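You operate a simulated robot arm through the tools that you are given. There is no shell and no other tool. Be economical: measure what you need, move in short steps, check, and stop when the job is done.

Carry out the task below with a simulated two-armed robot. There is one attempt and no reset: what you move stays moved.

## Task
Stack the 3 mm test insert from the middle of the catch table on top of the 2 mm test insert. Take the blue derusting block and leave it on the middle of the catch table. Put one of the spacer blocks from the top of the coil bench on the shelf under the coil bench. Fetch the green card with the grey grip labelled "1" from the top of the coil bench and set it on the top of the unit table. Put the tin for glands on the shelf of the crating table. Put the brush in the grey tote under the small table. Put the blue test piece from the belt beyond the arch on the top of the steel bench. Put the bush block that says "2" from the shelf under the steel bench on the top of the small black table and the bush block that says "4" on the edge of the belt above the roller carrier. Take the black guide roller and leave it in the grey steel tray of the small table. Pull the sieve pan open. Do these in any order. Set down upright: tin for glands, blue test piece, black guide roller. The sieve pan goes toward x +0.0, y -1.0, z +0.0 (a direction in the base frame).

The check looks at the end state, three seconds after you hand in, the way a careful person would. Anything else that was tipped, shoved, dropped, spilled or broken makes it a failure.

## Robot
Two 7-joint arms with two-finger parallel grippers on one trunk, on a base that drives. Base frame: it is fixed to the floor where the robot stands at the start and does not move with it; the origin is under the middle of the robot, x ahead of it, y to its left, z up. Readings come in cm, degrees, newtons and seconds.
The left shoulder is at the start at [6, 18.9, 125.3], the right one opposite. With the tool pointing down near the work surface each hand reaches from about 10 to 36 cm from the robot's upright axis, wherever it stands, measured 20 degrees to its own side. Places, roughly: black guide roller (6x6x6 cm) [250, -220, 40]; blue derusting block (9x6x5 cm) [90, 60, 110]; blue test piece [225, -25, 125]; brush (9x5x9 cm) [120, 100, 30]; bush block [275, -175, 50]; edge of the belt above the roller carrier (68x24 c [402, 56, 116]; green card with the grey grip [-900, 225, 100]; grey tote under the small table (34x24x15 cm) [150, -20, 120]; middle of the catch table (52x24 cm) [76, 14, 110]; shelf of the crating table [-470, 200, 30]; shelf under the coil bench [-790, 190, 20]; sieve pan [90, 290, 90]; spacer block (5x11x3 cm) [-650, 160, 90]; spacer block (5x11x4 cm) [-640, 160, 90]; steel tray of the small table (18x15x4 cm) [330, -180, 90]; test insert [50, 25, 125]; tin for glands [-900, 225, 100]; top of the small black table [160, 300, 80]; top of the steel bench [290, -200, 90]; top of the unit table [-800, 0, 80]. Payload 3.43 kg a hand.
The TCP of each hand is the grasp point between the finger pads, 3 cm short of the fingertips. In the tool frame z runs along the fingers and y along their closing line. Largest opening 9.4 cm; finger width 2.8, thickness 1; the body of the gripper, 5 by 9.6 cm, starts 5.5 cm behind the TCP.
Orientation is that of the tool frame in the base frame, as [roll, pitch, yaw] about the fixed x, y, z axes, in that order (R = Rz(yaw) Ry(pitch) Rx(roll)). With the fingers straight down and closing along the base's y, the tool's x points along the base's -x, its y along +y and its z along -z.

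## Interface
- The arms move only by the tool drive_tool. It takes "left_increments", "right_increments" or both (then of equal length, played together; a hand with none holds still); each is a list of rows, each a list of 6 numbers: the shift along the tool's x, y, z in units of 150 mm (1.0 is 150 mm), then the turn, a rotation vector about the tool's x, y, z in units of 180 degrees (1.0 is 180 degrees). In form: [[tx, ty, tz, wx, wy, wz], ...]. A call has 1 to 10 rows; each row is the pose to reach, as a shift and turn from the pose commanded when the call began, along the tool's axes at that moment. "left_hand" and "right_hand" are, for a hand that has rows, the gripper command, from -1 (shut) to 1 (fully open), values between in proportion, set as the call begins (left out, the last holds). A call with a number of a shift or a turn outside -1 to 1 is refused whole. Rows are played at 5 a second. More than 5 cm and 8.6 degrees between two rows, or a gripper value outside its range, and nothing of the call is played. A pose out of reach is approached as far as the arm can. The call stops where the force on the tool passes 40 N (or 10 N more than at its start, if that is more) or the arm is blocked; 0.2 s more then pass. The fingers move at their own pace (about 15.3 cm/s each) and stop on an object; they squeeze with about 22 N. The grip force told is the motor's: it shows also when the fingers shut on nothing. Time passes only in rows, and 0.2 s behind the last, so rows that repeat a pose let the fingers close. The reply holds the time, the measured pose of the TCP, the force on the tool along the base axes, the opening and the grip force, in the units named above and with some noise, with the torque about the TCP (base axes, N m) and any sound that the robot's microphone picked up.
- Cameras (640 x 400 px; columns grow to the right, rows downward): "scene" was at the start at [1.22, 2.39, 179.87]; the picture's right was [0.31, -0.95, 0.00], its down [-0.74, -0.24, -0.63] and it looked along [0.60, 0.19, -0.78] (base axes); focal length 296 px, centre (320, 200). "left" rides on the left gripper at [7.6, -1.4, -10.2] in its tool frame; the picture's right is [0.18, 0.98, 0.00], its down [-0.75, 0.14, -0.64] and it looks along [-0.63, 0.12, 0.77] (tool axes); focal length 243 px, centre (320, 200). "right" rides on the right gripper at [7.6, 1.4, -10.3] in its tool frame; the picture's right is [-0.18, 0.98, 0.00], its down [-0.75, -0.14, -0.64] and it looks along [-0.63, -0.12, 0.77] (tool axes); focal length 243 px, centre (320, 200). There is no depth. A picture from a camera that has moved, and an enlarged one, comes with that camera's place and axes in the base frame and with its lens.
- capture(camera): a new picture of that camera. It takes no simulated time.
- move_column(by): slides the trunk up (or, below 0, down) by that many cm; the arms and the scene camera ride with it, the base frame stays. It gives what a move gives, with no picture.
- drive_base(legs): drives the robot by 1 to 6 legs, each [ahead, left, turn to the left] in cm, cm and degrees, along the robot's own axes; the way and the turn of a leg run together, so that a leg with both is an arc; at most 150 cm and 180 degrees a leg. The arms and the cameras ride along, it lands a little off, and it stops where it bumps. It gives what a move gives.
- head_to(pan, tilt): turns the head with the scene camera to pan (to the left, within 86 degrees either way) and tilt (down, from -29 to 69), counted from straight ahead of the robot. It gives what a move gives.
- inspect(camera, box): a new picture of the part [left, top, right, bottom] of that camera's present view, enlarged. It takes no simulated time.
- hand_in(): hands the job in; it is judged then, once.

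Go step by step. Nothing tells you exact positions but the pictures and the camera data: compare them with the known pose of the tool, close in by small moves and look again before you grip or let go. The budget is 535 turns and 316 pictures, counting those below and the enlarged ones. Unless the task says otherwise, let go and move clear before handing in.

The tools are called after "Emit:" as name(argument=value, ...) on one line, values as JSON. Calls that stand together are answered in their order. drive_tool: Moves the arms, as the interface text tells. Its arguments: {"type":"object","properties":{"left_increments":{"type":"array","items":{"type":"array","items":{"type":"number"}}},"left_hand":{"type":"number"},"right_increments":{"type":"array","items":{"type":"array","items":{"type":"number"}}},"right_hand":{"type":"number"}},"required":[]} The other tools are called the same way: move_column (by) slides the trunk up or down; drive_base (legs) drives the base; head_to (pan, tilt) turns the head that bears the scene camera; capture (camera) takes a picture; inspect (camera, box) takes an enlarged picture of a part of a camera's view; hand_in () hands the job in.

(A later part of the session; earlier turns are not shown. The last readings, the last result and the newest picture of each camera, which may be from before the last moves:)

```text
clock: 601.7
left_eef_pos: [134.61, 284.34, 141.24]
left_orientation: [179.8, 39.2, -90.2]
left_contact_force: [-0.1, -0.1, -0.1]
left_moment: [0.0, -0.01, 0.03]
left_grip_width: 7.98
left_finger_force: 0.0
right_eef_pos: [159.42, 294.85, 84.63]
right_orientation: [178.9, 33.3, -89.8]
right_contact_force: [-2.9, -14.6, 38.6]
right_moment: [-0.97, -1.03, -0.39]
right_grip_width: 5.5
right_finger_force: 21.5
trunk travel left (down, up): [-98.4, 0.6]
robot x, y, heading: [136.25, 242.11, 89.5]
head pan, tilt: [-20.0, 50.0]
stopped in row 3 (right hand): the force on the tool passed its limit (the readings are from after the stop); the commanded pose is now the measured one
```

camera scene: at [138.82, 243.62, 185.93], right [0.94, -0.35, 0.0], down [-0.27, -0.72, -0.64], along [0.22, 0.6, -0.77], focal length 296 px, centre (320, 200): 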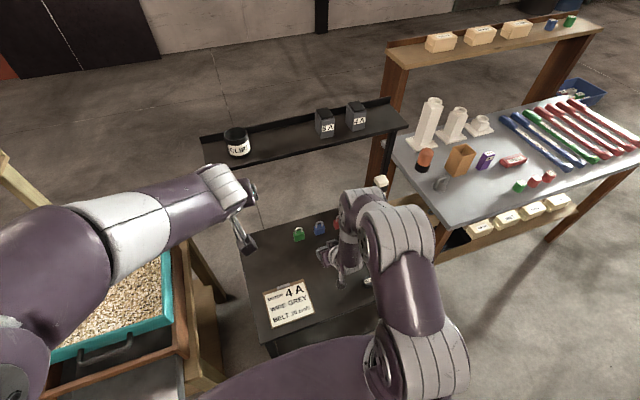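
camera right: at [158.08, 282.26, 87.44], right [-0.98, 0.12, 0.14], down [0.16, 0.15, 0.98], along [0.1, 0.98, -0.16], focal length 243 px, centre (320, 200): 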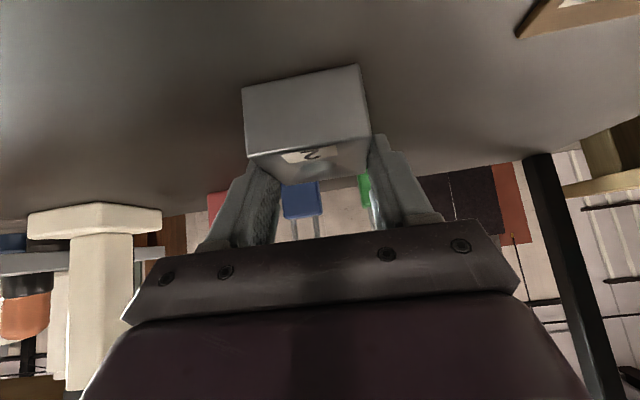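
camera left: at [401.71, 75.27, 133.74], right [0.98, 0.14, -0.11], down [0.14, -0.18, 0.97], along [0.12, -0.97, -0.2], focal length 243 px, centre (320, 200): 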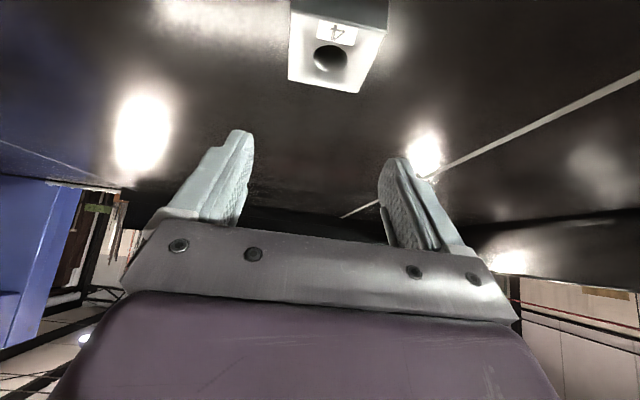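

Roughly level now. I relieve the pressure slightly and open.

Emit:
drive_tool(right_increments=[[-0.01, 0, -0.015, 0, 0, 0], [-0.015, 0, -0.02, 0, 0, 0]])

Emit:
drive_tool(right_increments=[[0, 0, 0, 0, 0, 0], [0, 0, 0, 0, 0, 0], [0, 0, 0, 0, 0, 0]], right_hand=0.6)

Emit:
drive_tool(right_increments=[[0, 0, -0.15, 0, 0, 0], [-0.1, 0, -0.35, 0, 0, 0], [-0.2, 0, -0.6, 0, 0, 0], [-0.3, 0, -0.85, 0, 0, 0]])

Emit:
capture(camera="right")

```text
clock: 602.3
left_eef_pos: [134.7, 284.72, 141.03]
left_orientation: [179.9, 39.1, -90.1]
left_contact_force: [0.6, 0.4, -0.2]
left_moment: [-0.01, 0.02, 0.01]
left_grip_width: 8.01
left_finger_force: 0.1
right_eef_pos: [159.4, 294.84, 84.6]
right_orientation: [178.8, 32.8, -89.8]
right_contact_force: [-4.9, 0.7, 8.2]
right_moment: [0.43, -0.14, 0.2]
right_grip_width: 5.49
right_finger_force: 21.9
trunk travel left (down, up): [-98.4, 0.6]
robot x, y, heading: [136.49, 242.02, 89.7]
head pan, tilt: [-20.0, 50.0]
```

```text
clock: 603.1
left_eef_pos: [134.89, 284.88, 141.19]
left_orientation: [179.8, 39.0, -90.2]
left_contact_force: [-0.1, -0.1, 0.4]
left_moment: [-0.03, 0.01, 0.01]
left_grip_width: 8.0
left_finger_force: 0.0
right_eef_pos: [159.51, 294.94, 84.52]
right_orientation: [178.7, 32.7, -89.9]
right_contact_force: [-0.4, 0.8, 0.2]
right_moment: [-0.01, 0.0, 0.01]
right_grip_width: 7.48
right_finger_force: 0.0
trunk travel left (down, up): [-98.4, 0.6]
robot x, y, heading: [136.18, 242.12, 89.5]
head pan, tilt: [-20.0, 50.0]
```

```text
clock: 604.1
left_eef_pos: [134.81, 284.72, 141.07]
left_orientation: [179.8, 39.1, -90.1]
left_contact_force: [-0.2, -0.4, 0.1]
left_moment: [0.0, 0.0, -0.01]
left_grip_width: 7.99
left_finger_force: 0.0
right_eef_pos: [159.79, 291.48, 97.65]
right_orientation: [178.8, 32.8, -89.8]
right_contact_force: [0.9, -0.7, 0.2]
right_moment: [-0.01, -0.01, 0.06]
right_grip_width: 7.54
right_finger_force: 0.1
trunk travel left (down, up): [-98.4, 0.6]
robot x, y, heading: [136.0, 242.03, 89.4]
head pan, tilt: [-20.0, 50.0]
```

```text
89 pictures are left
camera right: at [158.57, 279.55, 102.22], right [-0.98, 0.14, 0.12], down [0.15, 0.29, 0.95], along [0.1, 0.95, -0.3], focal length 243 px, centre (320, 200)
```

right: 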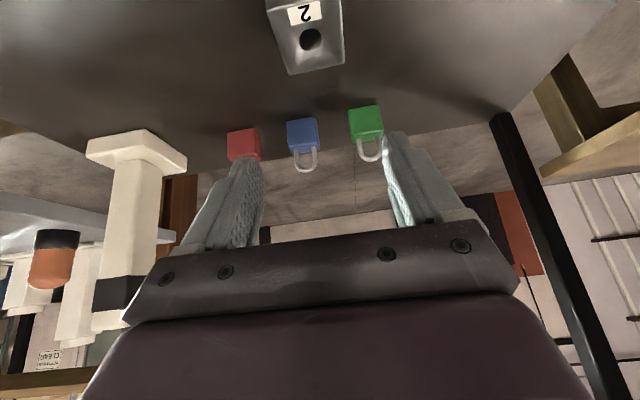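

Block 2 lies flat on the black table. I lift the right hand clear, back away, and head toward the coil bench area at x≈−650.

Emit:
drive_tool(right_increments=[[0, 0, -0.25, 0, 0, 0], [0, 0, -0.5, 0, 0, 0], [0, 0, -0.75, 0, 0, 0], [0, 0, -1, 0, 0, 0]])

Emit:
drive_base(legs=[[-60, 0, 0], [0, 0, 90]])

Emit:
head_to(pan=0, tilt=15)

Emit:
capture(camera="scene")

```text
clock: 605.1
left_eef_pos: [134.81, 284.72, 141.1]
left_orientation: [179.9, 39.1, -90.2]
left_contact_force: [0.1, 0.2, -0.4]
left_moment: [0.0, 0.01, 0.01]
left_grip_width: 7.99
left_finger_force: 0.1
right_eef_pos: [160.09, 283.58, 110.58]
right_orientation: [178.8, 32.7, -89.9]
right_contact_force: [-0.8, -0.1, -0.9]
right_moment: [0.01, -0.02, 0.02]
right_grip_width: 7.5
right_finger_force: 0.0
trunk travel left (down, up): [-98.4, 0.6]
robot x, y, heading: [136.0, 242.27, 89.8]
head pan, tilt: [-20.0, 50.0]
```

```text
clock: 612.4
left_eef_pos: [93.14, 180.63, 141.19]
left_orientation: [179.8, 39.0, 1.1]
left_contact_force: [-0.3, -0.1, -0.6]
left_moment: [0.02, 0.0, 0.0]
left_grip_width: 7.99
left_finger_force: 0.0
right_eef_pos: [93.73, 206.03, 110.37]
right_orientation: [178.7, 32.7, 1.3]
right_contact_force: [-0.8, -0.5, -0.1]
right_moment: [0.01, -0.03, -0.01]
right_grip_width: 7.49
right_finger_force: 0.0
trunk travel left (down, up): [-98.4, 0.6]
robot x, y, heading: [135.72, 182.96, -179.0]
head pan, tilt: [-20.0, 50.0]
```

```text
clock: 613.4
left_eef_pos: [93.04, 180.73, 141.27]
left_orientation: [179.8, 39.0, 1.2]
left_contact_force: [-0.6, -0.5, 0.3]
left_moment: [0.03, 0.03, -0.02]
left_grip_width: 8.0
left_finger_force: 0.0
right_eef_pos: [93.71, 205.99, 110.32]
right_orientation: [178.6, 32.7, 1.3]
right_contact_force: [-0.8, 0.2, 0.3]
right_moment: [-0.02, 0.0, 0.0]
right_grip_width: 7.54
right_finger_force: 0.1
trunk travel left (down, up): [-98.4, 0.6]
robot x, y, heading: [135.7, 182.95, -179.1]
head pan, tilt: [0.0, 15.0]
```

```text
88 pictures are left
camera scene: at [132.33, 182.92, 191.29], right [-0.02, 1.0, 0.0], down [0.26, 0.0, -0.97], along [-0.97, -0.01, -0.26], focal length 296 px, centre (320, 200)
```

scene: 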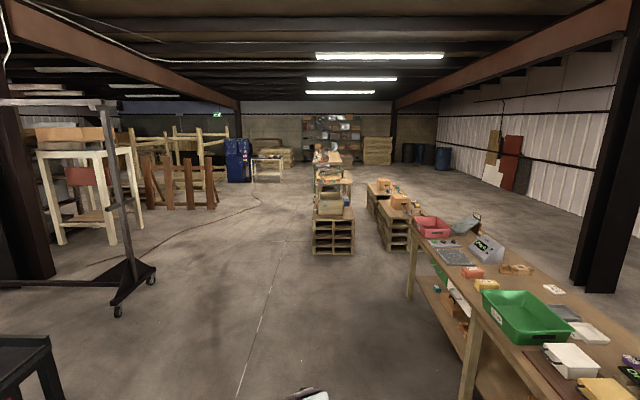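

I zoom in on the far tables.

Emit:
inspect(camera="scene", box=[220, 120, 460, 270])

```text
2.67 times, centred on (340, 195) of scene
camera zoom: at [132.33, 182.92, 191.29], right [-0.02, 1.0, 0.0], down [0.26, 0.0, -0.97], along [-0.97, -0.01, -0.26], focal length 789 px, centre (267, 213)
```

zoom: 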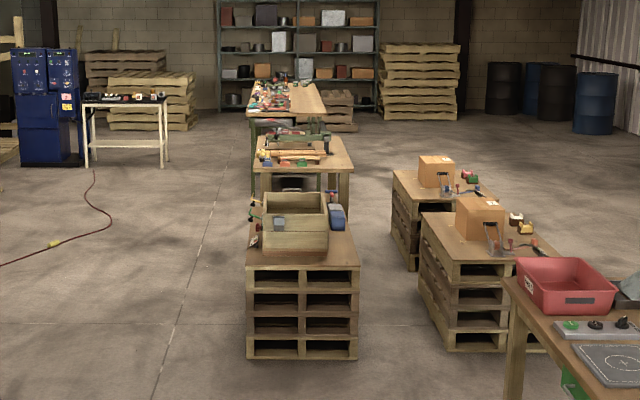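

The layout: pallets at x≈−270, a wooden table (crating table) near −470, the long green-legged coil bench beyond, and a white-legged unit table to the left. I drive down the aisle at y≈108.

Emit:
drive_base(legs=[[150, 0, 0], [0, 75, 0], [150, 0, 0], [150, 0, 0], [100, 0, 0]])

Emit:
head_to(pan=-30, tilt=20)

Emit:
capture(camera="scene")

```text
clock: 643.3
left_eef_pos: [-452.25, 77.65, 141.16]
left_orientation: [179.9, 39.1, 3.3]
left_contact_force: [-0.6, 0.5, -0.1]
left_moment: [0.01, 0.01, -0.01]
left_grip_width: 8.01
left_finger_force: 0.1
right_eef_pos: [-452.61, 102.99, 110.46]
right_orientation: [178.7, 32.8, 3.6]
right_contact_force: [0.2, 0.6, -0.6]
right_moment: [0.01, 0.02, 0.0]
right_grip_width: 7.51
right_finger_force: 0.0
trunk travel left (down, up): [-98.4, 0.6]
robot x, y, heading: [-409.6, 81.6, -176.8]
head pan, tilt: [0.0, 15.0]
```

```text
clock: 644.2
left_eef_pos: [-452.42, 77.7, 141.07]
left_orientation: [179.8, 38.9, 3.4]
left_contact_force: [-0.6, 0.1, 1.0]
left_moment: [0.01, 0.02, -0.02]
left_grip_width: 8.01
left_finger_force: 0.1
right_eef_pos: [-452.73, 103.0, 110.26]
right_orientation: [178.8, 32.7, 3.7]
right_contact_force: [-0.2, -0.9, 0.2]
right_moment: [0.03, 0.03, 0.0]
right_grip_width: 7.53
right_finger_force: 0.1
trunk travel left (down, up): [-98.4, 0.6]
robot x, y, heading: [-409.83, 81.46, -176.9]
head pan, tilt: [-30.0, 20.0]
```

```text
86 pictures are left
camera scene: at [-412.28, 86.16, 190.49], right [0.45, 0.89, 0.0], down [0.31, -0.15, -0.94], along [-0.84, 0.42, -0.34], focal length 296 px, centre (320, 200)
```

scene: 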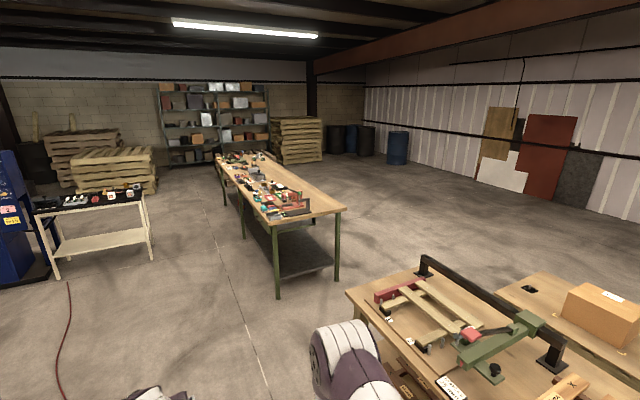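

I zoom in on the coil bench.

Emit:
inspect(camera="scene", box=[195, 140, 355, 300])

Emit:
inspect(camera="scene", box=[330, 240, 520, 400])

```text
2.50 times, centred on (275, 220) of scene
camera zoom: at [-412.28, 86.16, 190.49], right [0.45, 0.89, 0.0], down [0.31, -0.15, -0.94], along [-0.84, 0.42, -0.34], focal length 740 px, centre (432, 150)
```

zoom: 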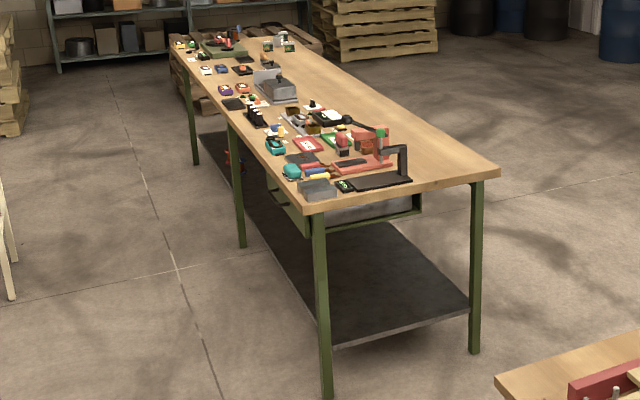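

```text
2.50 times, centred on (425, 320) of scene
camera zoom: at [-412.28, 86.16, 190.49], right [0.45, 0.89, 0.0], down [0.31, -0.15, -0.94], along [-0.84, 0.42, -0.34], focal length 740 px, centre (58, -100)
```

zoom: 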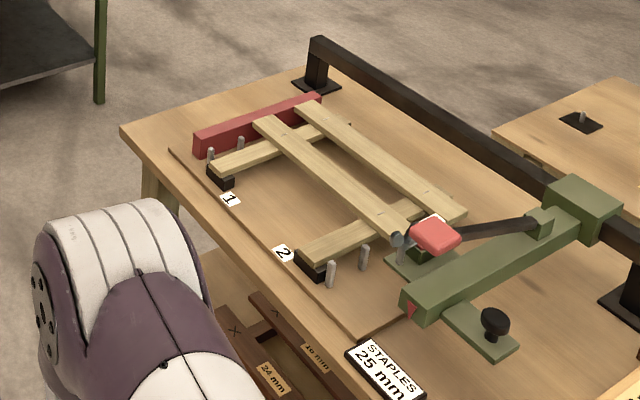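

I drive up beside the near end of the coil bench and turn to face it.

Emit:
drive_base(legs=[[150, 0, 0], [88, -12, 0], [0, 0, -93]])

Emit:
head_to(pan=0, tilt=45)

Emit:
capture(camera="scene")

```text
clock: 660.2
left_eef_pos: [-655.8, 119.41, 141.15]
left_orientation: [179.7, 39.0, -90.0]
left_contact_force: [-0.7, 0.6, 0.3]
left_moment: [0.0, 0.02, 0.01]
left_grip_width: 8.01
left_finger_force: 0.1
right_eef_pos: [-630.58, 118.27, 110.33]
right_orientation: [178.8, 32.7, -89.7]
right_contact_force: [0.9, 0.1, 0.0]
right_moment: [0.0, -0.01, -0.01]
right_grip_width: 7.51
right_finger_force: 0.1
trunk travel left (down, up): [-98.4, 0.6]
robot x, y, heading: [-654.21, 76.64, 89.7]
head pan, tilt: [-30.0, 20.0]
```

```text
clock: 661.2
left_eef_pos: [-655.79, 119.45, 141.13]
left_orientation: [179.8, 39.0, -90.2]
left_contact_force: [-0.7, -0.4, -0.2]
left_moment: [-0.01, -0.01, 0.01]
left_grip_width: 7.98
left_finger_force: 0.1
right_eef_pos: [-630.49, 118.31, 110.39]
right_orientation: [178.7, 32.7, -89.8]
right_contact_force: [0.0, -0.3, -0.6]
right_moment: [0.02, 0.02, -0.01]
right_grip_width: 7.52
right_finger_force: 0.1
trunk travel left (down, up): [-98.4, 0.6]
robot x, y, heading: [-654.45, 76.82, 89.7]
head pan, tilt: [0.0, 45.0]
```

```text
83 pictures are left
camera scene: at [-654.35, 78.97, 186.63], right [1.0, -0.01, 0.0], down [0.0, -0.71, -0.71], along [0.0, 0.71, -0.71], focal length 296 px, centre (320, 200)
```

scene: 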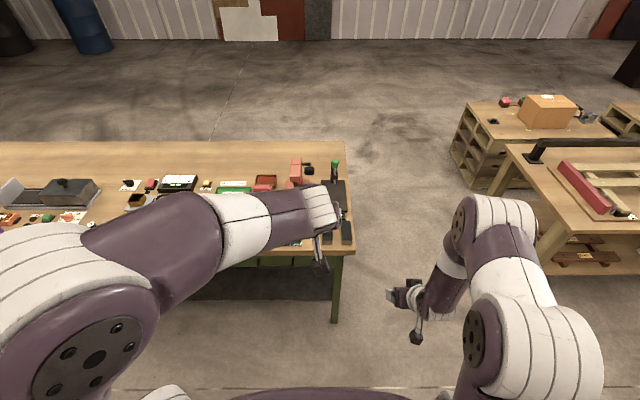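

My left hand hides the near end of the bench. I move it aside and zoom in.

Emit:
drive_tool(left_increments=[[0.2, 0.2, -0.15, 0, 0, 0], [0.4, 0.4, -0.3, 0, 0, 0], [0.5, 0.6, -0.4, 0, 0, 0], [0.55, 0.8, -0.45, 0, 0, 0], [0.55, 1, -0.45, 0, 0, 0]])

Emit:
inspect(camera="scene", box=[200, 130, 380, 270])

```text
clock: 662.4
left_eef_pos: [-670.27, 112.53, 141.67]
left_orientation: [179.9, 39.1, -89.9]
left_contact_force: [-0.3, 0.0, -1.6]
left_moment: [-0.04, -0.05, -0.03]
left_grip_width: 7.99
left_finger_force: 0.0
left hand out of reach, approached as far as the arm can: row 3, 4, 5
right_eef_pos: [-630.34, 118.2, 110.31]
right_orientation: [178.8, 32.7, -89.8]
right_contact_force: [0.3, 0.1, 1.0]
right_moment: [-0.02, 0.01, 0.04]
right_grip_width: 7.52
right_finger_force: 0.0
trunk travel left (down, up): [-98.4, 0.6]
robot x, y, heading: [-654.56, 76.6, 89.7]
head pan, tilt: [0.0, 45.0]
```

```text
2.86 times, centred on (290, 200) of scene
camera zoom: at [-654.45, 78.95, 186.62], right [1.0, 0.0, 0.0], down [0.0, -0.71, -0.71], along [0.0, 0.71, -0.71], focal length 845 px, centre (406, 200)
```

zoom: 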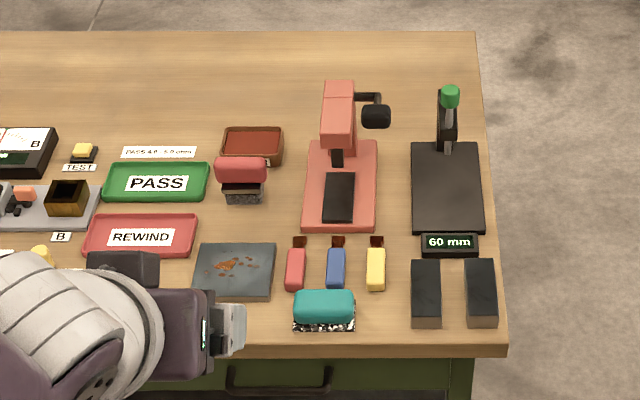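

The two dark spacer blocks lie at x≈−651 and −643, y≈155–165 on the bench (z≈85). I go for the right one with the right hand: strafe left 13 cm and advance.

Emit:
drive_base(legs=[[0, 13, 0], [30, 0, 0]])

Emit:
drive_tool(right_increments=[[-0.17, 0, 0.1, 0, 0, 0], [-0.34, 0, 0.2, 0, 0, 0], [-0.5, 0, 0.32, 0, 0, 0]], right_hand=0.5)

Emit:
capture(camera="right")

Emit:
capture(camera="scene")

```text
clock: 665.3
left_eef_pos: [-683.42, 141.8, 141.71]
left_orientation: [179.7, 39.1, -90.1]
left_contact_force: [-0.1, -0.4, 1.0]
left_moment: [0.02, 0.0, 0.0]
left_grip_width: 8.0
left_finger_force: 0.0
right_eef_pos: [-643.55, 147.63, 110.55]
right_orientation: [178.8, 32.9, -89.9]
right_contact_force: [0.2, 0.3, 0.0]
right_moment: [0.04, -0.02, -0.03]
right_grip_width: 7.49
right_finger_force: 0.1
trunk travel left (down, up): [-98.4, 0.6]
robot x, y, heading: [-667.84, 106.27, 89.5]
head pan, tilt: [0.0, 45.0]
```

```text
clock: 666.1
left_eef_pos: [-683.31, 142.25, 141.54]
left_orientation: [179.7, 38.9, -90.3]
left_contact_force: [-0.2, -0.1, 0.3]
left_moment: [0.01, 0.01, 0.01]
left_grip_width: 8.0
left_finger_force: 0.0
right_eef_pos: [-643.76, 156.99, 110.5]
right_orientation: [178.8, 32.7, -89.9]
right_contact_force: [0.6, 0.1, -0.4]
right_moment: [-0.01, 0.01, 0.01]
right_grip_width: 7.05
right_finger_force: 0.1
trunk travel left (down, up): [-98.4, 0.6]
robot x, y, heading: [-667.67, 106.24, 89.5]
head pan, tilt: [0.0, 45.0]
```

```text
81 pictures are left
camera right: at [-645.02, 144.93, 115.05], right [-0.98, 0.14, 0.12], down [0.15, 0.29, 0.94], along [0.1, 0.95, -0.31], focal length 243 px, centre (320, 200)
```

right: 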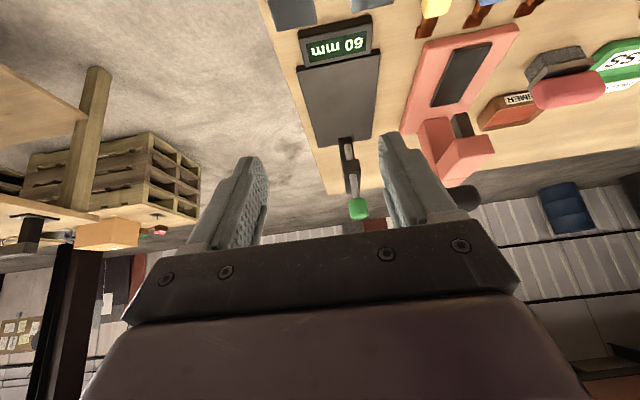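

```text
80 pictures are left
camera scene: at [-667.55, 108.8, 186.62], right [1.0, -0.01, 0.0], down [0.0, -0.71, -0.71], along [0.0, 0.71, -0.71], focal length 296 px, centre (320, 200)
```

scene: 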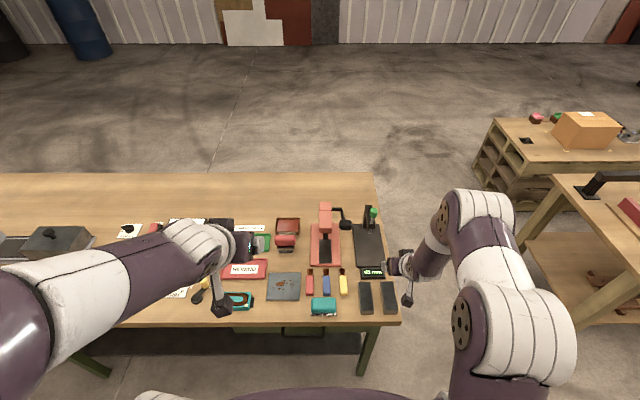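

The right spacer is centred at (−642.8, 158.6). I lower toward it and check.

Emit:
drive_tool(right_increments=[[0.12, -0.03, 0.18, 0, 0, 0], [0.24, -0.06, 0.37, 0, 0, 0], [0.36, -0.067, 0.55, 0, 0, 0], [0.47, -0.067, 0.73, 0, 0, 0]])

Emit:
capture(camera="right")

```text
clock: 667.1
left_eef_pos: [-683.35, 141.97, 141.73]
left_orientation: [179.7, 39.0, -90.2]
left_contact_force: [0.6, -0.2, 0.5]
left_moment: [0.0, -0.04, -0.03]
left_grip_width: 8.0
left_finger_force: 0.0
right_eef_pos: [-643.16, 156.65, 97.51]
right_orientation: [178.7, 32.8, -89.8]
right_contact_force: [0.9, -0.8, 0.4]
right_moment: [0.02, 0.04, 0.01]
right_grip_width: 7.06
right_finger_force: 0.0
trunk travel left (down, up): [-98.4, 0.6]
robot x, y, heading: [-667.47, 106.51, 89.6]
head pan, tilt: [0.0, 45.0]
```

```text
79 pictures are left
camera right: at [-644.42, 144.8, 102.08], right [-0.98, 0.14, 0.12], down [0.15, 0.29, 0.94], along [0.1, 0.95, -0.31], focal length 243 px, centre (320, 200)
```

right: 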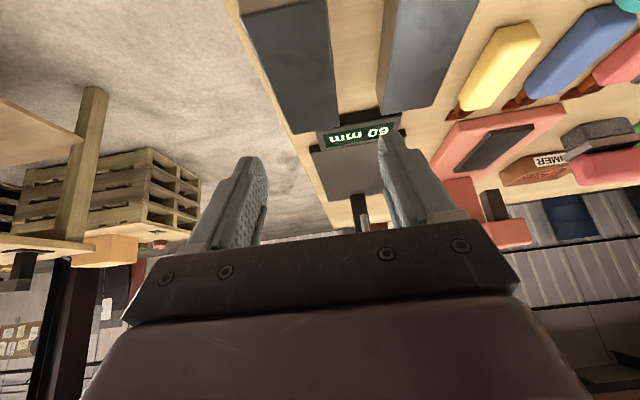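

Trim +0.6 cm in x and lower the last 9 cm.

Emit:
drive_tool(right_increments=[[0.08, -0.03, 0.18, 0, 0, 0], [0.16, -0.045, 0.36, 0, 0, 0], [0.22, -0.045, 0.47, 0, 0, 0], [0.25, -0.045, 0.53, 0, 0, 0]])

Emit:
capture(camera="right")

```text
clock: 668.1
left_eef_pos: [-683.66, 141.4, 141.77]
left_orientation: [179.8, 39.3, -90.1]
left_contact_force: [-0.1, 0.0, -0.1]
left_moment: [-0.01, 0.0, 0.0]
left_grip_width: 7.99
left_finger_force: 0.1
right_eef_pos: [-642.48, 157.82, 89.33]
right_orientation: [179.0, 33.5, -89.8]
right_contact_force: [2.2, -9.6, 38.6]
right_moment: [-0.08, -1.41, -0.19]
right_grip_width: 7.12
right_finger_force: 0.5
trunk travel left (down, up): [-98.4, 0.6]
robot x, y, heading: [-667.48, 106.33, 89.7]
head pan, tilt: [0.0, 45.0]
```

```text
78 pictures are left
camera right: at [-643.77, 145.77, 93.73], right [-0.98, 0.14, 0.12], down [0.15, 0.28, 0.95], along [0.1, 0.95, -0.29], focal length 243 px, centre (320, 200)
```

right: 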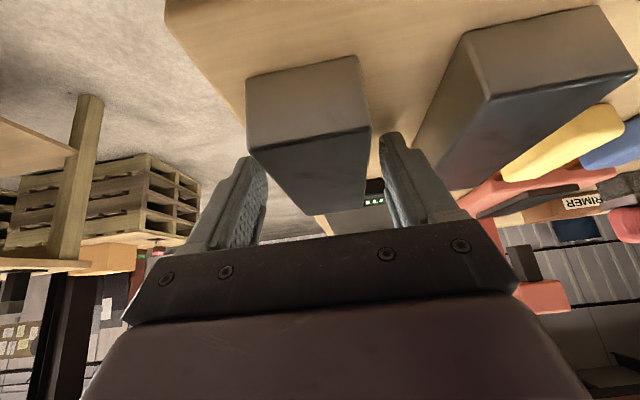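

A fingertip touches the bench; I rise 0.6 cm and close on the block.

Emit:
drive_tool(right_increments=[[-0.02, 0, -0.035, 0, 0, 0], [-0.025, 0, -0.04, 0, 0, 0]])

Emit:
drive_tool(right_increments=[[0, 0, 0, 0, 0, 0], [0, 0, 0, 0, 0, 0], [0, 0, 0, 0, 0, 0]], right_hand=-1)

Emit:
drive_tool(right_increments=[[-0.1, 0, -0.15, 0, 0, 0], [-0.2, 0, -0.3, 0, 0, 0], [-0.36, 0, -0.56, 0, 0, 0]])

Emit:
capture(camera="right")

```text
clock: 668.7
left_eef_pos: [-683.46, 142.03, 141.72]
left_orientation: [179.9, 39.1, -90.1]
left_contact_force: [0.1, 0.0, 0.1]
left_moment: [0.01, 0.01, -0.03]
left_grip_width: 8.02
left_finger_force: 0.0
right_eef_pos: [-642.58, 157.86, 89.46]
right_orientation: [178.7, 32.6, -89.8]
right_contact_force: [1.0, 2.9, 5.0]
right_moment: [0.1, -0.22, 0.13]
right_grip_width: 7.09
right_finger_force: 0.4
trunk travel left (down, up): [-98.4, 0.6]
robot x, y, heading: [-667.72, 106.61, 89.6]
head pan, tilt: [0.0, 45.0]
```

```text
clock: 669.5
left_eef_pos: [-683.33, 141.96, 141.66]
left_orientation: [179.7, 38.9, -90.2]
left_contact_force: [-0.1, -0.2, 0.2]
left_moment: [0.02, -0.02, -0.01]
left_grip_width: 7.98
left_finger_force: 0.1
right_eef_pos: [-642.4, 157.65, 89.29]
right_orientation: [178.7, 32.5, -90.0]
right_contact_force: [-0.2, -1.7, -0.7]
right_moment: [-0.16, 0.05, 0.02]
right_grip_width: 4.93
right_finger_force: 21.8
trunk travel left (down, up): [-98.4, 0.6]
robot x, y, heading: [-667.36, 106.24, 89.7]
head pan, tilt: [0.0, 45.0]
```

```text
clock: 670.3
left_eef_pos: [-683.47, 142.08, 141.53]
left_orientation: [179.8, 39.0, -90.2]
left_contact_force: [0.2, -0.5, -0.3]
left_moment: [0.02, 0.0, 0.01]
left_grip_width: 7.98
left_finger_force: 0.0
right_eef_pos: [-642.48, 157.77, 99.15]
right_orientation: [178.7, 32.6, -89.9]
right_contact_force: [-0.1, 0.0, -4.2]
right_moment: [-0.01, -0.04, 0.0]
right_grip_width: 4.92
right_finger_force: 22.5
trunk travel left (down, up): [-98.4, 0.6]
robot x, y, heading: [-667.8, 106.58, 89.7]
head pan, tilt: [0.0, 45.0]
```

```text
77 pictures are left
camera right: at [-643.59, 145.84, 103.77], right [-0.98, 0.14, 0.12], down [0.15, 0.29, 0.94], along [0.1, 0.95, -0.31], focal length 243 px, centre (320, 200)
```

right: 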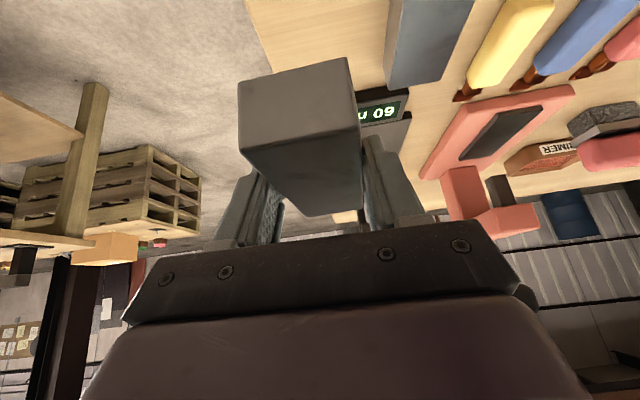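

The spacer is held. I back off, lower the trunk and go for the shelf under the bench.

Emit:
drive_base(legs=[[-38, 0, 0]])

Emit:
move_column(by=-40)

Emit:
move_column(by=-22)

Emit:
head_to(pan=-10, tilt=40)

Emit:
capture(camera="scene")

```text
clock: 672.7
left_eef_pos: [-683.32, 104.08, 141.37]
left_orientation: [179.7, 38.9, -90.5]
left_contact_force: [-0.2, -0.2, 1.1]
left_moment: [-0.01, 0.0, -0.03]
left_grip_width: 7.99
left_finger_force: 0.0
right_eef_pos: [-642.28, 119.57, 99.03]
right_orientation: [178.6, 32.7, -90.1]
right_contact_force: [-0.1, 1.0, -4.1]
right_moment: [-0.05, -0.05, 0.01]
right_grip_width: 4.92
right_finger_force: 22.1
trunk travel left (down, up): [-98.4, 0.6]
robot x, y, heading: [-667.77, 68.07, 89.4]
head pan, tilt: [0.0, 45.0]
```

```text
clock: 676.5
left_eef_pos: [-683.5, 103.85, 101.55]
left_orientation: [179.7, 39.0, -90.4]
left_contact_force: [-0.3, 1.3, 0.1]
left_moment: [0.03, 0.0, 0.0]
left_grip_width: 8.03
left_finger_force: 0.0
right_eef_pos: [-642.35, 119.54, 59.14]
right_orientation: [178.7, 32.7, -90.2]
right_contact_force: [0.0, -0.2, -4.2]
right_moment: [-0.03, 0.03, -0.01]
right_grip_width: 4.95
right_finger_force: 22.1
trunk travel left (down, up): [-58.4, 40.6]
robot x, y, heading: [-668.14, 68.46, 89.5]
head pan, tilt: [0.0, 45.0]
```

```text
clock: 678.9
left_eef_pos: [-683.47, 103.85, 79.6]
left_orientation: [179.7, 39.0, -90.5]
left_contact_force: [0.4, -0.8, 0.2]
left_moment: [0.02, -0.04, -0.02]
left_grip_width: 7.98
left_finger_force: 0.0
right_eef_pos: [-642.39, 119.45, 37.18]
right_orientation: [178.7, 32.6, -90.1]
right_contact_force: [-0.1, -0.4, -3.7]
right_moment: [-0.04, 0.0, -0.01]
right_grip_width: 4.92
right_finger_force: 21.4
trunk travel left (down, up): [-36.4, 62.6]
robot x, y, heading: [-668.01, 67.75, 89.3]
head pan, tilt: [0.0, 45.0]
```

```text
clock: 679.6
left_eef_pos: [-683.48, 103.86, 79.66]
left_orientation: [179.7, 39.0, -90.5]
left_contact_force: [0.1, -0.2, 0.2]
left_moment: [0.01, 0.03, 0.01]
left_grip_width: 7.97
left_finger_force: 0.1
right_eef_pos: [-642.36, 119.37, 37.23]
right_orientation: [178.6, 32.6, -90.2]
right_contact_force: [0.4, 0.7, -3.4]
right_moment: [-0.04, 0.02, 0.03]
right_grip_width: 4.92
right_finger_force: 21.9
trunk travel left (down, up): [-36.4, 62.6]
robot x, y, heading: [-668.17, 68.39, 89.2]
head pan, tilt: [-10.0, 40.0]
```

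```text
76 pictures are left
camera scene: at [-666.4, 70.52, 125.34], right [0.98, -0.18, 0.0], down [-0.12, -0.63, -0.77], along [0.14, 0.75, -0.64], focal length 296 px, centre (320, 200)
```

scene: 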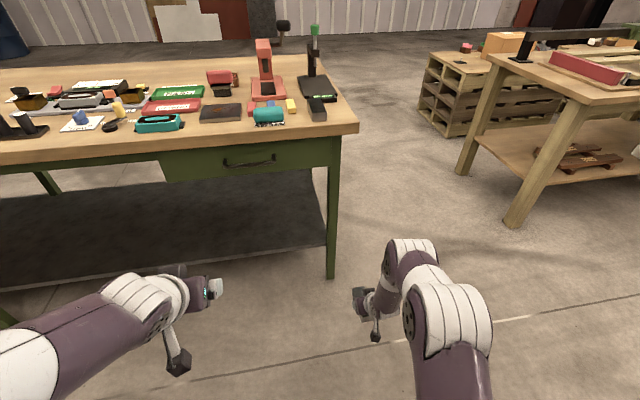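

The right hand is beyond the bench leg, so I strafe left 38 cm and then move in over the shelf.

Emit:
drive_base(legs=[[0, 38, 0], [35, 0, 0]])

Emit:
capture(camera="right")

Emit:
capture(camera="scene")

```text
clock: 683.9
left_eef_pos: [-721.17, 139.63, 79.47]
left_orientation: [179.7, 38.9, -90.6]
left_contact_force: [0.3, 0.6, 0.2]
left_moment: [-0.03, -0.02, 0.01]
left_grip_width: 8.0
left_finger_force: 0.0
right_eef_pos: [-679.91, 155.02, 37.24]
right_orientation: [178.7, 32.7, -90.3]
right_contact_force: [-0.1, 0.5, -4.1]
right_moment: [-0.03, -0.03, -0.01]
right_grip_width: 4.94
right_finger_force: 21.8
trunk travel left (down, up): [-36.4, 62.6]
robot x, y, heading: [-705.8, 103.97, 88.9]
head pan, tilt: [-10.0, 40.0]
```

```text
75 pictures are left
camera right: at [-681.21, 143.1, 41.72], right [-0.98, 0.15, 0.12], down [0.16, 0.29, 0.94], along [0.11, 0.95, -0.31], focal length 243 px, centre (320, 200)
```

right: 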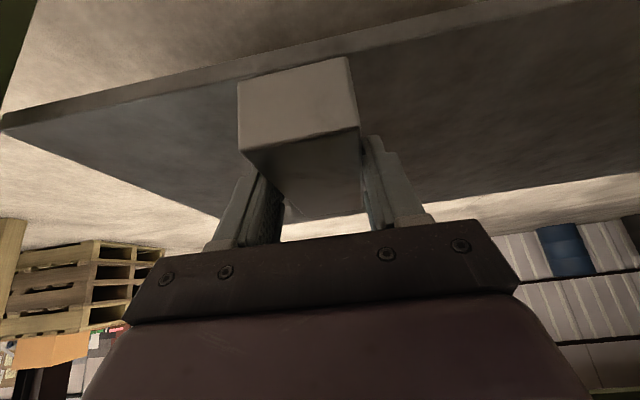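

```text
74 pictures are left
camera scene: at [-704.09, 106.26, 125.34], right [0.98, -0.19, 0.0], down [-0.12, -0.63, -0.77], along [0.14, 0.75, -0.64], focal length 296 px, centre (320, 200)
```

scene: 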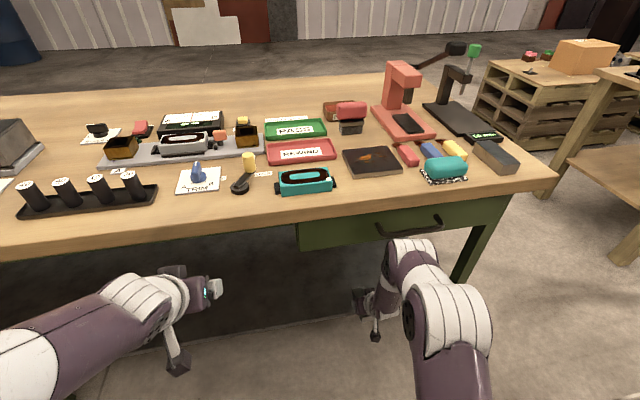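

The shelf ahead is empty. I move in ~15 cm and lower the block.

Emit:
drive_base(legs=[[5, 0, 0]])

Emit:
drive_tool(right_increments=[[-0.2, 0, 0.13, 0, 0, 0], [-0.4, 0, 0.26, 0, 0, 0], [-0.58, 0, 0.37, 0, 0, 0]])

Emit:
drive_tool(right_increments=[[0.1, 0, 0.155, 0, 0, 0], [0.2, 0, 0.31, 0, 0, 0], [0.27, 0, 0.42, 0, 0, 0], [0.31, 0, 0.48, 0, 0, 0], [0.34, 0, 0.53, 0, 0, 0], [0.37, 0, 0.58, 0, 0, 0], [0.4, 0, 0.63, 0, 0, 0]])

Emit:
capture(camera="right")

```text
clock: 684.9
left_eef_pos: [-720.94, 144.33, 79.66]
left_orientation: [179.8, 39.2, -91.0]
left_contact_force: [-0.8, -0.7, -0.4]
left_moment: [0.02, 0.0, -0.01]
left_grip_width: 8.0
left_finger_force: 0.0
right_eef_pos: [-679.92, 158.44, 36.44]
right_orientation: [178.3, 31.5, -90.9]
right_contact_force: [0.7, -0.2, -3.4]
right_moment: [-0.07, 0.01, 0.03]
right_grip_width: 4.92
right_finger_force: 21.6
trunk travel left (down, up): [-36.4, 62.6]
robot x, y, heading: [-705.48, 108.59, 88.8]
head pan, tilt: [-10.0, 40.0]
stopped in leg 1: the robot was blocked; the commanded pose is now the measured one
```

```text
clock: 685.9
left_eef_pos: [-719.09, 143.52, 79.79]
left_orientation: [179.5, 39.1, -92.8]
left_contact_force: [0.2, -0.3, -0.8]
left_moment: [-0.01, 0.01, 0.02]
left_grip_width: 7.98
left_finger_force: 0.2
right_eef_pos: [-677.7, 165.18, 34.6]
right_orientation: [178.0, 29.3, -92.8]
right_contact_force: [-0.3, 0.8, -4.7]
right_moment: [-0.03, -0.02, 0.01]
right_grip_width: 4.93
right_finger_force: 22.1
trunk travel left (down, up): [-36.4, 62.6]
robot x, y, heading: [-705.04, 107.14, 87.2]
head pan, tilt: [-10.0, 40.0]
stopped in row 3 (right hand): the arm was blocked; the commanded pose is now the measured one
```

```text
clock: 687.3
left_eef_pos: [-719.46, 143.71, 79.77]
left_orientation: [179.8, 39.0, -92.6]
left_contact_force: [0.2, 0.4, 0.0]
left_moment: [0.02, 0.03, 0.01]
left_grip_width: 7.95
left_finger_force: 0.1
right_eef_pos: [-677.83, 166.33, 25.98]
right_orientation: [178.4, 31.0, -92.4]
right_contact_force: [1.0, -1.6, 19.3]
right_moment: [0.02, -0.69, -0.16]
right_grip_width: 4.93
right_finger_force: 21.6
trunk travel left (down, up): [-36.4, 62.6]
robot x, y, heading: [-704.95, 107.39, 87.3]
head pan, tilt: [-10.0, 40.0]
stopped in row 6 (right hand): the force on the tool passed its limit (the readings are from after the stop); the commanded pose is now the measured one
```

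```text
73 pictures are left
camera right: at [-679.51, 154.56, 30.76], right [-0.98, 0.18, 0.12], down [0.17, 0.31, 0.94], along [0.14, 0.93, -0.33], focal length 243 px, centre (320, 200)
```

right: 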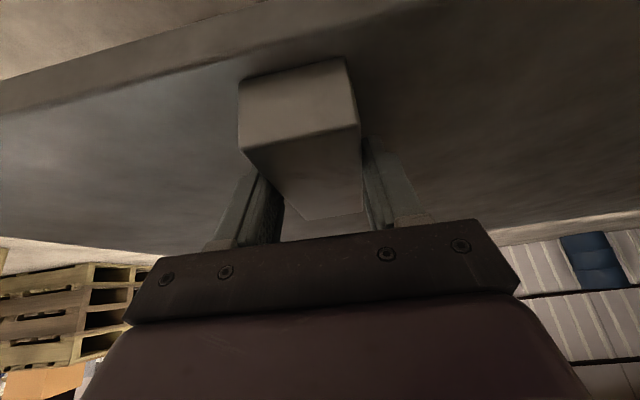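

The block touches the shelf, fully on it. I release here and withdraw.

Emit:
drive_tool(right_increments=[[0, 0, 0, 0, 0, 0], [0, 0, 0, 0, 0, 0], [0, 0, 0, 0, 0, 0]], right_hand=0.4)

Emit:
drive_tool(right_increments=[[0, 0, -0.15, 0, 0, 0], [0.05, 0, -0.35, 0, 0, 0], [0.15, 0, -0.55, 0, 0, 0]])

Emit:
capture(camera="right")

```text
clock: 688.1
left_eef_pos: [-719.48, 143.59, 79.6]
left_orientation: [179.9, 39.2, -92.3]
left_contact_force: [0.5, 0.2, 0.0]
left_moment: [-0.02, 0.02, -0.01]
left_grip_width: 8.0
left_finger_force: 0.1
right_eef_pos: [-677.98, 166.36, 25.77]
right_orientation: [178.3, 31.2, -92.3]
right_contact_force: [-20.3, 9.9, 31.1]
right_moment: [0.4, -0.22, 0.44]
right_grip_width: 5.37
right_finger_force: 0.1
trunk travel left (down, up): [-36.4, 62.6]
robot x, y, heading: [-705.19, 107.61, 87.3]
head pan, tilt: [-10.0, 40.0]
```

```text
clock: 688.9
left_eef_pos: [-719.22, 143.67, 79.68]
left_orientation: [179.9, 39.1, -92.6]
left_contact_force: [0.9, 0.2, -0.2]
left_moment: [0.0, -0.02, -0.01]
left_grip_width: 7.97
left_finger_force: 0.0
right_eef_pos: [-677.92, 159.65, 31.33]
right_orientation: [178.3, 30.5, -92.6]
right_contact_force: [-0.9, -0.9, -0.5]
right_moment: [0.01, 0.0, -0.02]
right_grip_width: 6.59
right_finger_force: 0.2
trunk travel left (down, up): [-36.4, 62.6]
robot x, y, heading: [-704.88, 107.52, 87.1]
head pan, tilt: [-10.0, 40.0]
```

```text
72 pictures are left
camera right: at [-679.56, 148.09, 36.35], right [-0.97, 0.19, 0.12], down [0.17, 0.32, 0.93], along [0.14, 0.93, -0.34], focal length 243 px, centre (320, 200)
```

right: 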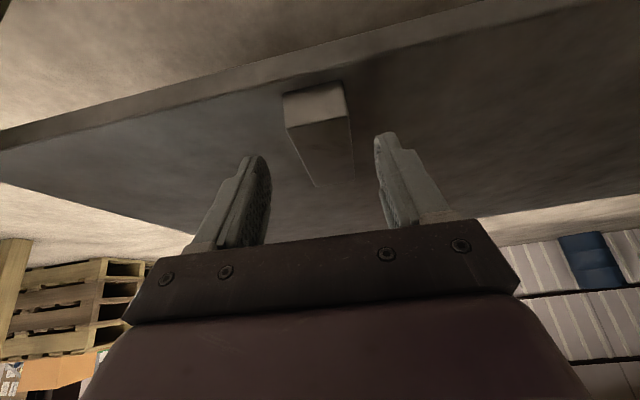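

The spacer lies flat on the shelf. I back out, raise the trunk and move along the bench to the far end for the card and the tin.

Emit:
drive_base(legs=[[-38, 0, 2]])

Emit:
move_column(by=40)

Emit:
move_column(by=22)

Emit:
drive_base(legs=[[0, 95, 0], [0, 95, 0]])

Emit:
head_to(pan=10, tilt=35)

Emit:
capture(camera="scene")

```text
clock: 691.3
left_eef_pos: [-721.65, 105.53, 79.64]
left_orientation: [179.8, 39.0, -90.6]
left_contact_force: [0.5, 0.1, 0.5]
left_moment: [-0.01, 0.02, 0.03]
left_grip_width: 7.98
left_finger_force: 0.2
right_eef_pos: [-680.85, 123.18, 31.4]
right_orientation: [178.3, 30.7, -90.6]
right_contact_force: [0.3, 0.9, 0.3]
right_moment: [0.0, 0.02, 0.0]
right_grip_width: 6.55
right_finger_force: 0.1
trunk travel left (down, up): [-36.4, 62.6]
robot x, y, heading: [-706.14, 70.06, 88.9]
head pan, tilt: [-10.0, 40.0]
```

```text
clock: 695.2
left_eef_pos: [-721.61, 105.64, 119.55]
left_orientation: [179.7, 39.0, -90.7]
left_contact_force: [-0.1, -0.7, 0.0]
left_moment: [-0.01, 0.0, 0.0]
left_grip_width: 7.97
left_finger_force: 0.0
right_eef_pos: [-680.73, 123.15, 71.43]
right_orientation: [178.3, 30.6, -90.7]
right_contact_force: [-0.3, 0.0, -0.1]
right_moment: [0.01, -0.02, 0.02]
right_grip_width: 6.6
right_finger_force: 0.0
trunk travel left (down, up): [-76.4, 22.6]
robot x, y, heading: [-706.33, 69.9, 89.5]
head pan, tilt: [-10.0, 40.0]
```

```text
clock: 697.5
left_eef_pos: [-721.63, 105.54, 141.57]
left_orientation: [179.7, 39.0, -90.7]
left_contact_force: [1.0, 0.2, -0.2]
left_moment: [-0.02, 0.03, -0.03]
left_grip_width: 7.98
left_finger_force: 0.0
right_eef_pos: [-680.8, 123.14, 93.34]
right_orientation: [178.3, 30.6, -90.6]
right_contact_force: [0.5, -0.2, -0.2]
right_moment: [0.01, -0.01, 0.03]
right_grip_width: 6.56
right_finger_force: 0.0
trunk travel left (down, up): [-98.4, 0.6]
robot x, y, heading: [-706.08, 69.66, 89.3]
head pan, tilt: [-10.0, 40.0]
```

```text
clock: 707.0
left_eef_pos: [-910.13, 109.75, 141.59]
left_orientation: [179.6, 38.9, -91.8]
left_contact_force: [0.1, -0.2, 0.4]
left_moment: [-0.03, 0.02, -0.03]
left_grip_width: 8.01
left_finger_force: 0.2
right_eef_pos: [-869.07, 126.58, 93.35]
right_orientation: [178.3, 30.6, -91.7]
right_contact_force: [0.4, 0.7, -0.4]
right_moment: [0.01, -0.03, 0.0]
right_grip_width: 6.6
right_finger_force: 0.1
trunk travel left (down, up): [-98.4, 0.6]
robot x, y, heading: [-895.36, 74.0, 88.2]
head pan, tilt: [-10.0, 40.0]
```

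```text
clock: 707.8
left_eef_pos: [-910.32, 109.67, 141.49]
left_orientation: [179.7, 39.1, -91.8]
left_contact_force: [0.2, 0.3, 0.1]
left_moment: [-0.02, 0.01, 0.01]
left_grip_width: 8.02
left_finger_force: 0.2
right_eef_pos: [-869.07, 126.66, 93.33]
right_orientation: [178.3, 30.6, -91.7]
right_contact_force: [0.1, 0.7, 0.2]
right_moment: [0.01, 0.02, 0.02]
right_grip_width: 6.59
right_finger_force: 0.0
trunk travel left (down, up): [-98.4, 0.6]
robot x, y, heading: [-895.48, 73.48, 88.0]
head pan, tilt: [10.0, 35.0]
```

```text
71 pictures are left
camera scene: at [-896.9, 76.44, 188.1], right [0.99, 0.14, 0.0], down [0.08, -0.57, -0.82], along [-0.11, 0.81, -0.57], focal length 296 px, centre (320, 200)
```

scene: 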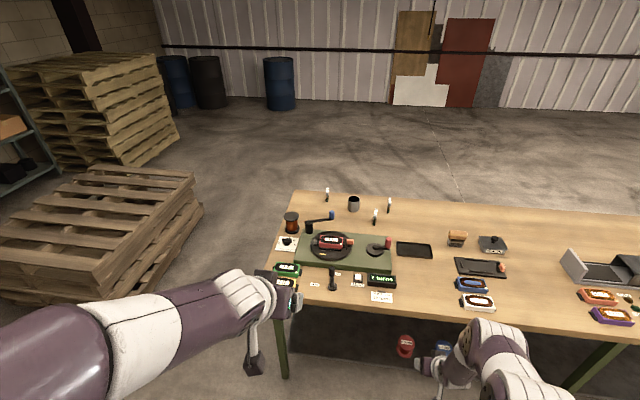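

Emit:
inspect(camera="scene", box=[260, 170, 440, 320])

```text
2.67 times, centred on (350, 245) of scene
camera zoom: at [-896.9, 76.44, 188.1], right [0.99, 0.14, 0.0], down [0.08, -0.57, -0.82], along [-0.11, 0.81, -0.57], focal length 789 px, centre (240, 80)
```

zoom: 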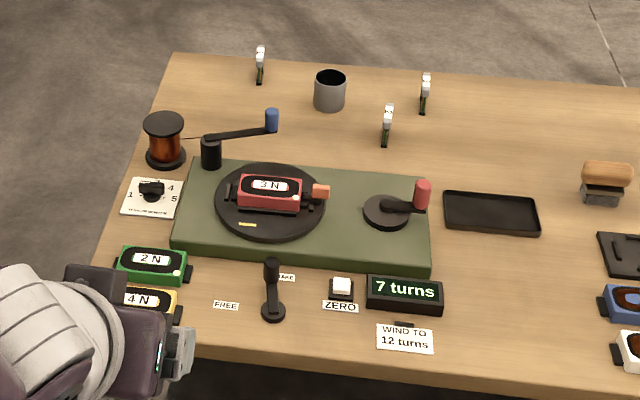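

The tin (grey cup) and the green cards with grey grips stand near the rear edge, so I go around the left end of the bench to its back side.

Emit:
drive_base(legs=[[0, 88, 0], [120, 0, 0], [105, 0, 0], [0, -92, 0]])

Emit:
drive_base(legs=[[0, 0, -178]])

Emit:
head_to(pan=0, tilt=45)

Emit:
capture(camera="scene")

```text
clock: 727.7
left_eef_pos: [-898.15, 337.5, 141.66]
left_orientation: [179.7, 39.0, -91.1]
left_contact_force: [0.7, -0.1, 0.2]
left_moment: [-0.01, 0.01, -0.01]
left_grip_width: 7.98
left_finger_force: 0.0
right_eef_pos: [-857.05, 354.9, 93.33]
right_orientation: [178.2, 30.6, -91.0]
right_contact_force: [0.1, 0.5, 0.4]
right_moment: [0.0, -0.01, -0.02]
right_grip_width: 6.59
right_finger_force: 0.2
trunk travel left (down, up): [-98.4, 0.6]
robot x, y, heading: [-883.08, 302.0, 88.8]
head pan, tilt: [10.0, 35.0]
```

```text
clock: 735.4
left_eef_pos: [-867.2, 265.99, 141.59]
left_orientation: [179.6, 38.9, 89.5]
left_contact_force: [0.0, 0.3, -0.8]
left_moment: [-0.01, -0.01, -0.02]
left_grip_width: 8.02
left_finger_force: 0.0
right_eef_pos: [-907.94, 248.2, 93.34]
right_orientation: [178.3, 30.6, 89.6]
right_contact_force: [0.1, -0.1, -1.0]
right_moment: [0.0, 0.0, -0.04]
right_grip_width: 6.57
right_finger_force: 0.1
trunk travel left (down, up): [-98.4, 0.6]
robot x, y, heading: [-882.51, 301.98, -90.3]
head pan, tilt: [10.0, 35.0]
```

```text
clock: 736.1
left_eef_pos: [-867.12, 265.92, 141.58]
left_orientation: [179.8, 39.0, 89.5]
left_contact_force: [0.2, -0.9, 0.4]
left_moment: [0.01, -0.01, 0.02]
left_grip_width: 8.0
left_finger_force: 0.0
right_eef_pos: [-908.01, 248.24, 93.24]
right_orientation: [178.3, 30.5, 89.5]
right_contact_force: [-0.1, 0.4, 0.7]
right_moment: [-0.01, -0.03, -0.02]
right_grip_width: 6.6
right_finger_force: 0.1
trunk travel left (down, up): [-98.4, 0.6]
robot x, y, heading: [-882.99, 301.96, -90.7]
head pan, tilt: [0.0, 45.0]
```

```text
69 pictures are left
camera scene: at [-882.89, 299.55, 186.63], right [-1.0, 0.01, 0.0], down [0.01, 0.71, -0.71], along [-0.01, -0.71, -0.71], focal length 296 px, centre (320, 200)
```

scene: 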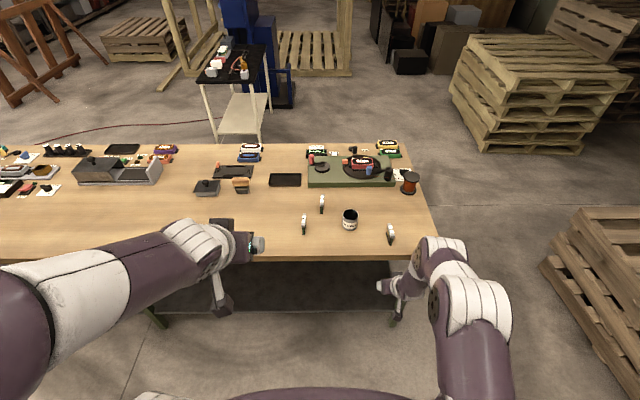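

Emit:
inspect(camera="scene", box=[280, 170, 430, 270])

```text
4.00 times, centred on (355, 220) of scene
camera zoom: at [-882.89, 299.55, 186.63], right [-1.0, 0.01, 0.0], down [0.01, 0.71, -0.71], along [-0.01, -0.71, -0.71], focal length 1184 px, centre (180, 120)
```

zoom: 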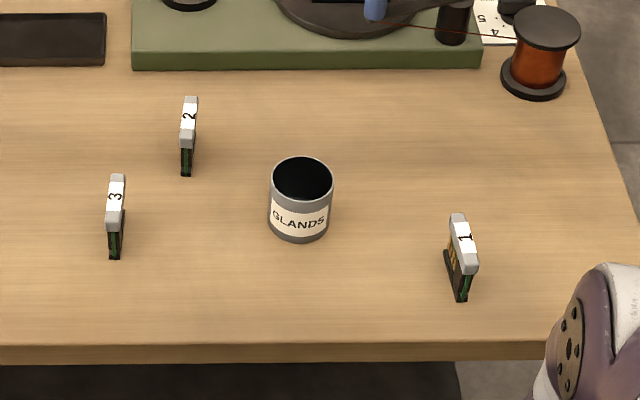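

Card "1" stands at about (−913.4, 222) and the tin "GLANDS" at (−897.5, 214). I raise the right hand, shift it to the card and approach.

Emit:
drive_tool(right_increments=[[-0.13, -0.1, -0.23, 0, 0, 0], [-0.27, -0.2, -0.46, 0, 0, 0], [-0.41, -0.33, -0.69, 0, 0, 0]])

Emit:
drive_base(legs=[[20, 0, 0]])

Emit:
capture(camera="right")

```text
clock: 736.9
left_eef_pos: [-867.25, 266.01, 141.63]
left_orientation: [179.7, 38.9, 89.5]
left_contact_force: [-0.9, 0.0, 0.0]
left_moment: [0.0, -0.01, -0.02]
left_grip_width: 7.98
left_finger_force: 0.1
right_eef_pos: [-913.23, 248.26, 105.25]
right_orientation: [178.3, 30.6, 89.6]
right_contact_force: [-0.5, 0.4, 0.1]
right_moment: [0.04, -0.01, -0.01]
right_grip_width: 6.57
right_finger_force: 0.0
trunk travel left (down, up): [-98.4, 0.6]
robot x, y, heading: [-882.86, 301.82, -90.8]
head pan, tilt: [0.0, 45.0]
```

```text
clock: 738.5
left_eef_pos: [-867.51, 246.46, 141.65]
left_orientation: [179.8, 39.2, 89.3]
left_contact_force: [-0.6, 0.9, 1.2]
left_moment: [-0.04, -0.01, 0.02]
left_grip_width: 8.0
left_finger_force: 0.1
right_eef_pos: [-913.69, 228.89, 105.24]
right_orientation: [178.3, 30.8, 89.3]
right_contact_force: [-0.4, -0.3, -0.5]
right_moment: [-0.05, -0.05, -0.01]
right_grip_width: 6.59
right_finger_force: 0.0
trunk travel left (down, up): [-98.4, 0.6]
robot x, y, heading: [-882.94, 281.64, -90.7]
head pan, tilt: [0.0, 45.0]
```

```text
67 pictures are left
camera right: at [-912.51, 240.71, 110.32], right [0.98, -0.15, 0.12], down [-0.16, -0.32, 0.93], along [-0.11, -0.93, -0.34], focal length 243 px, centre (320, 200)
```

right: 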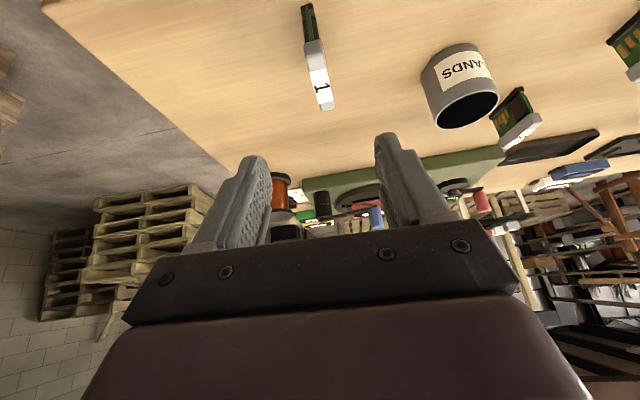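

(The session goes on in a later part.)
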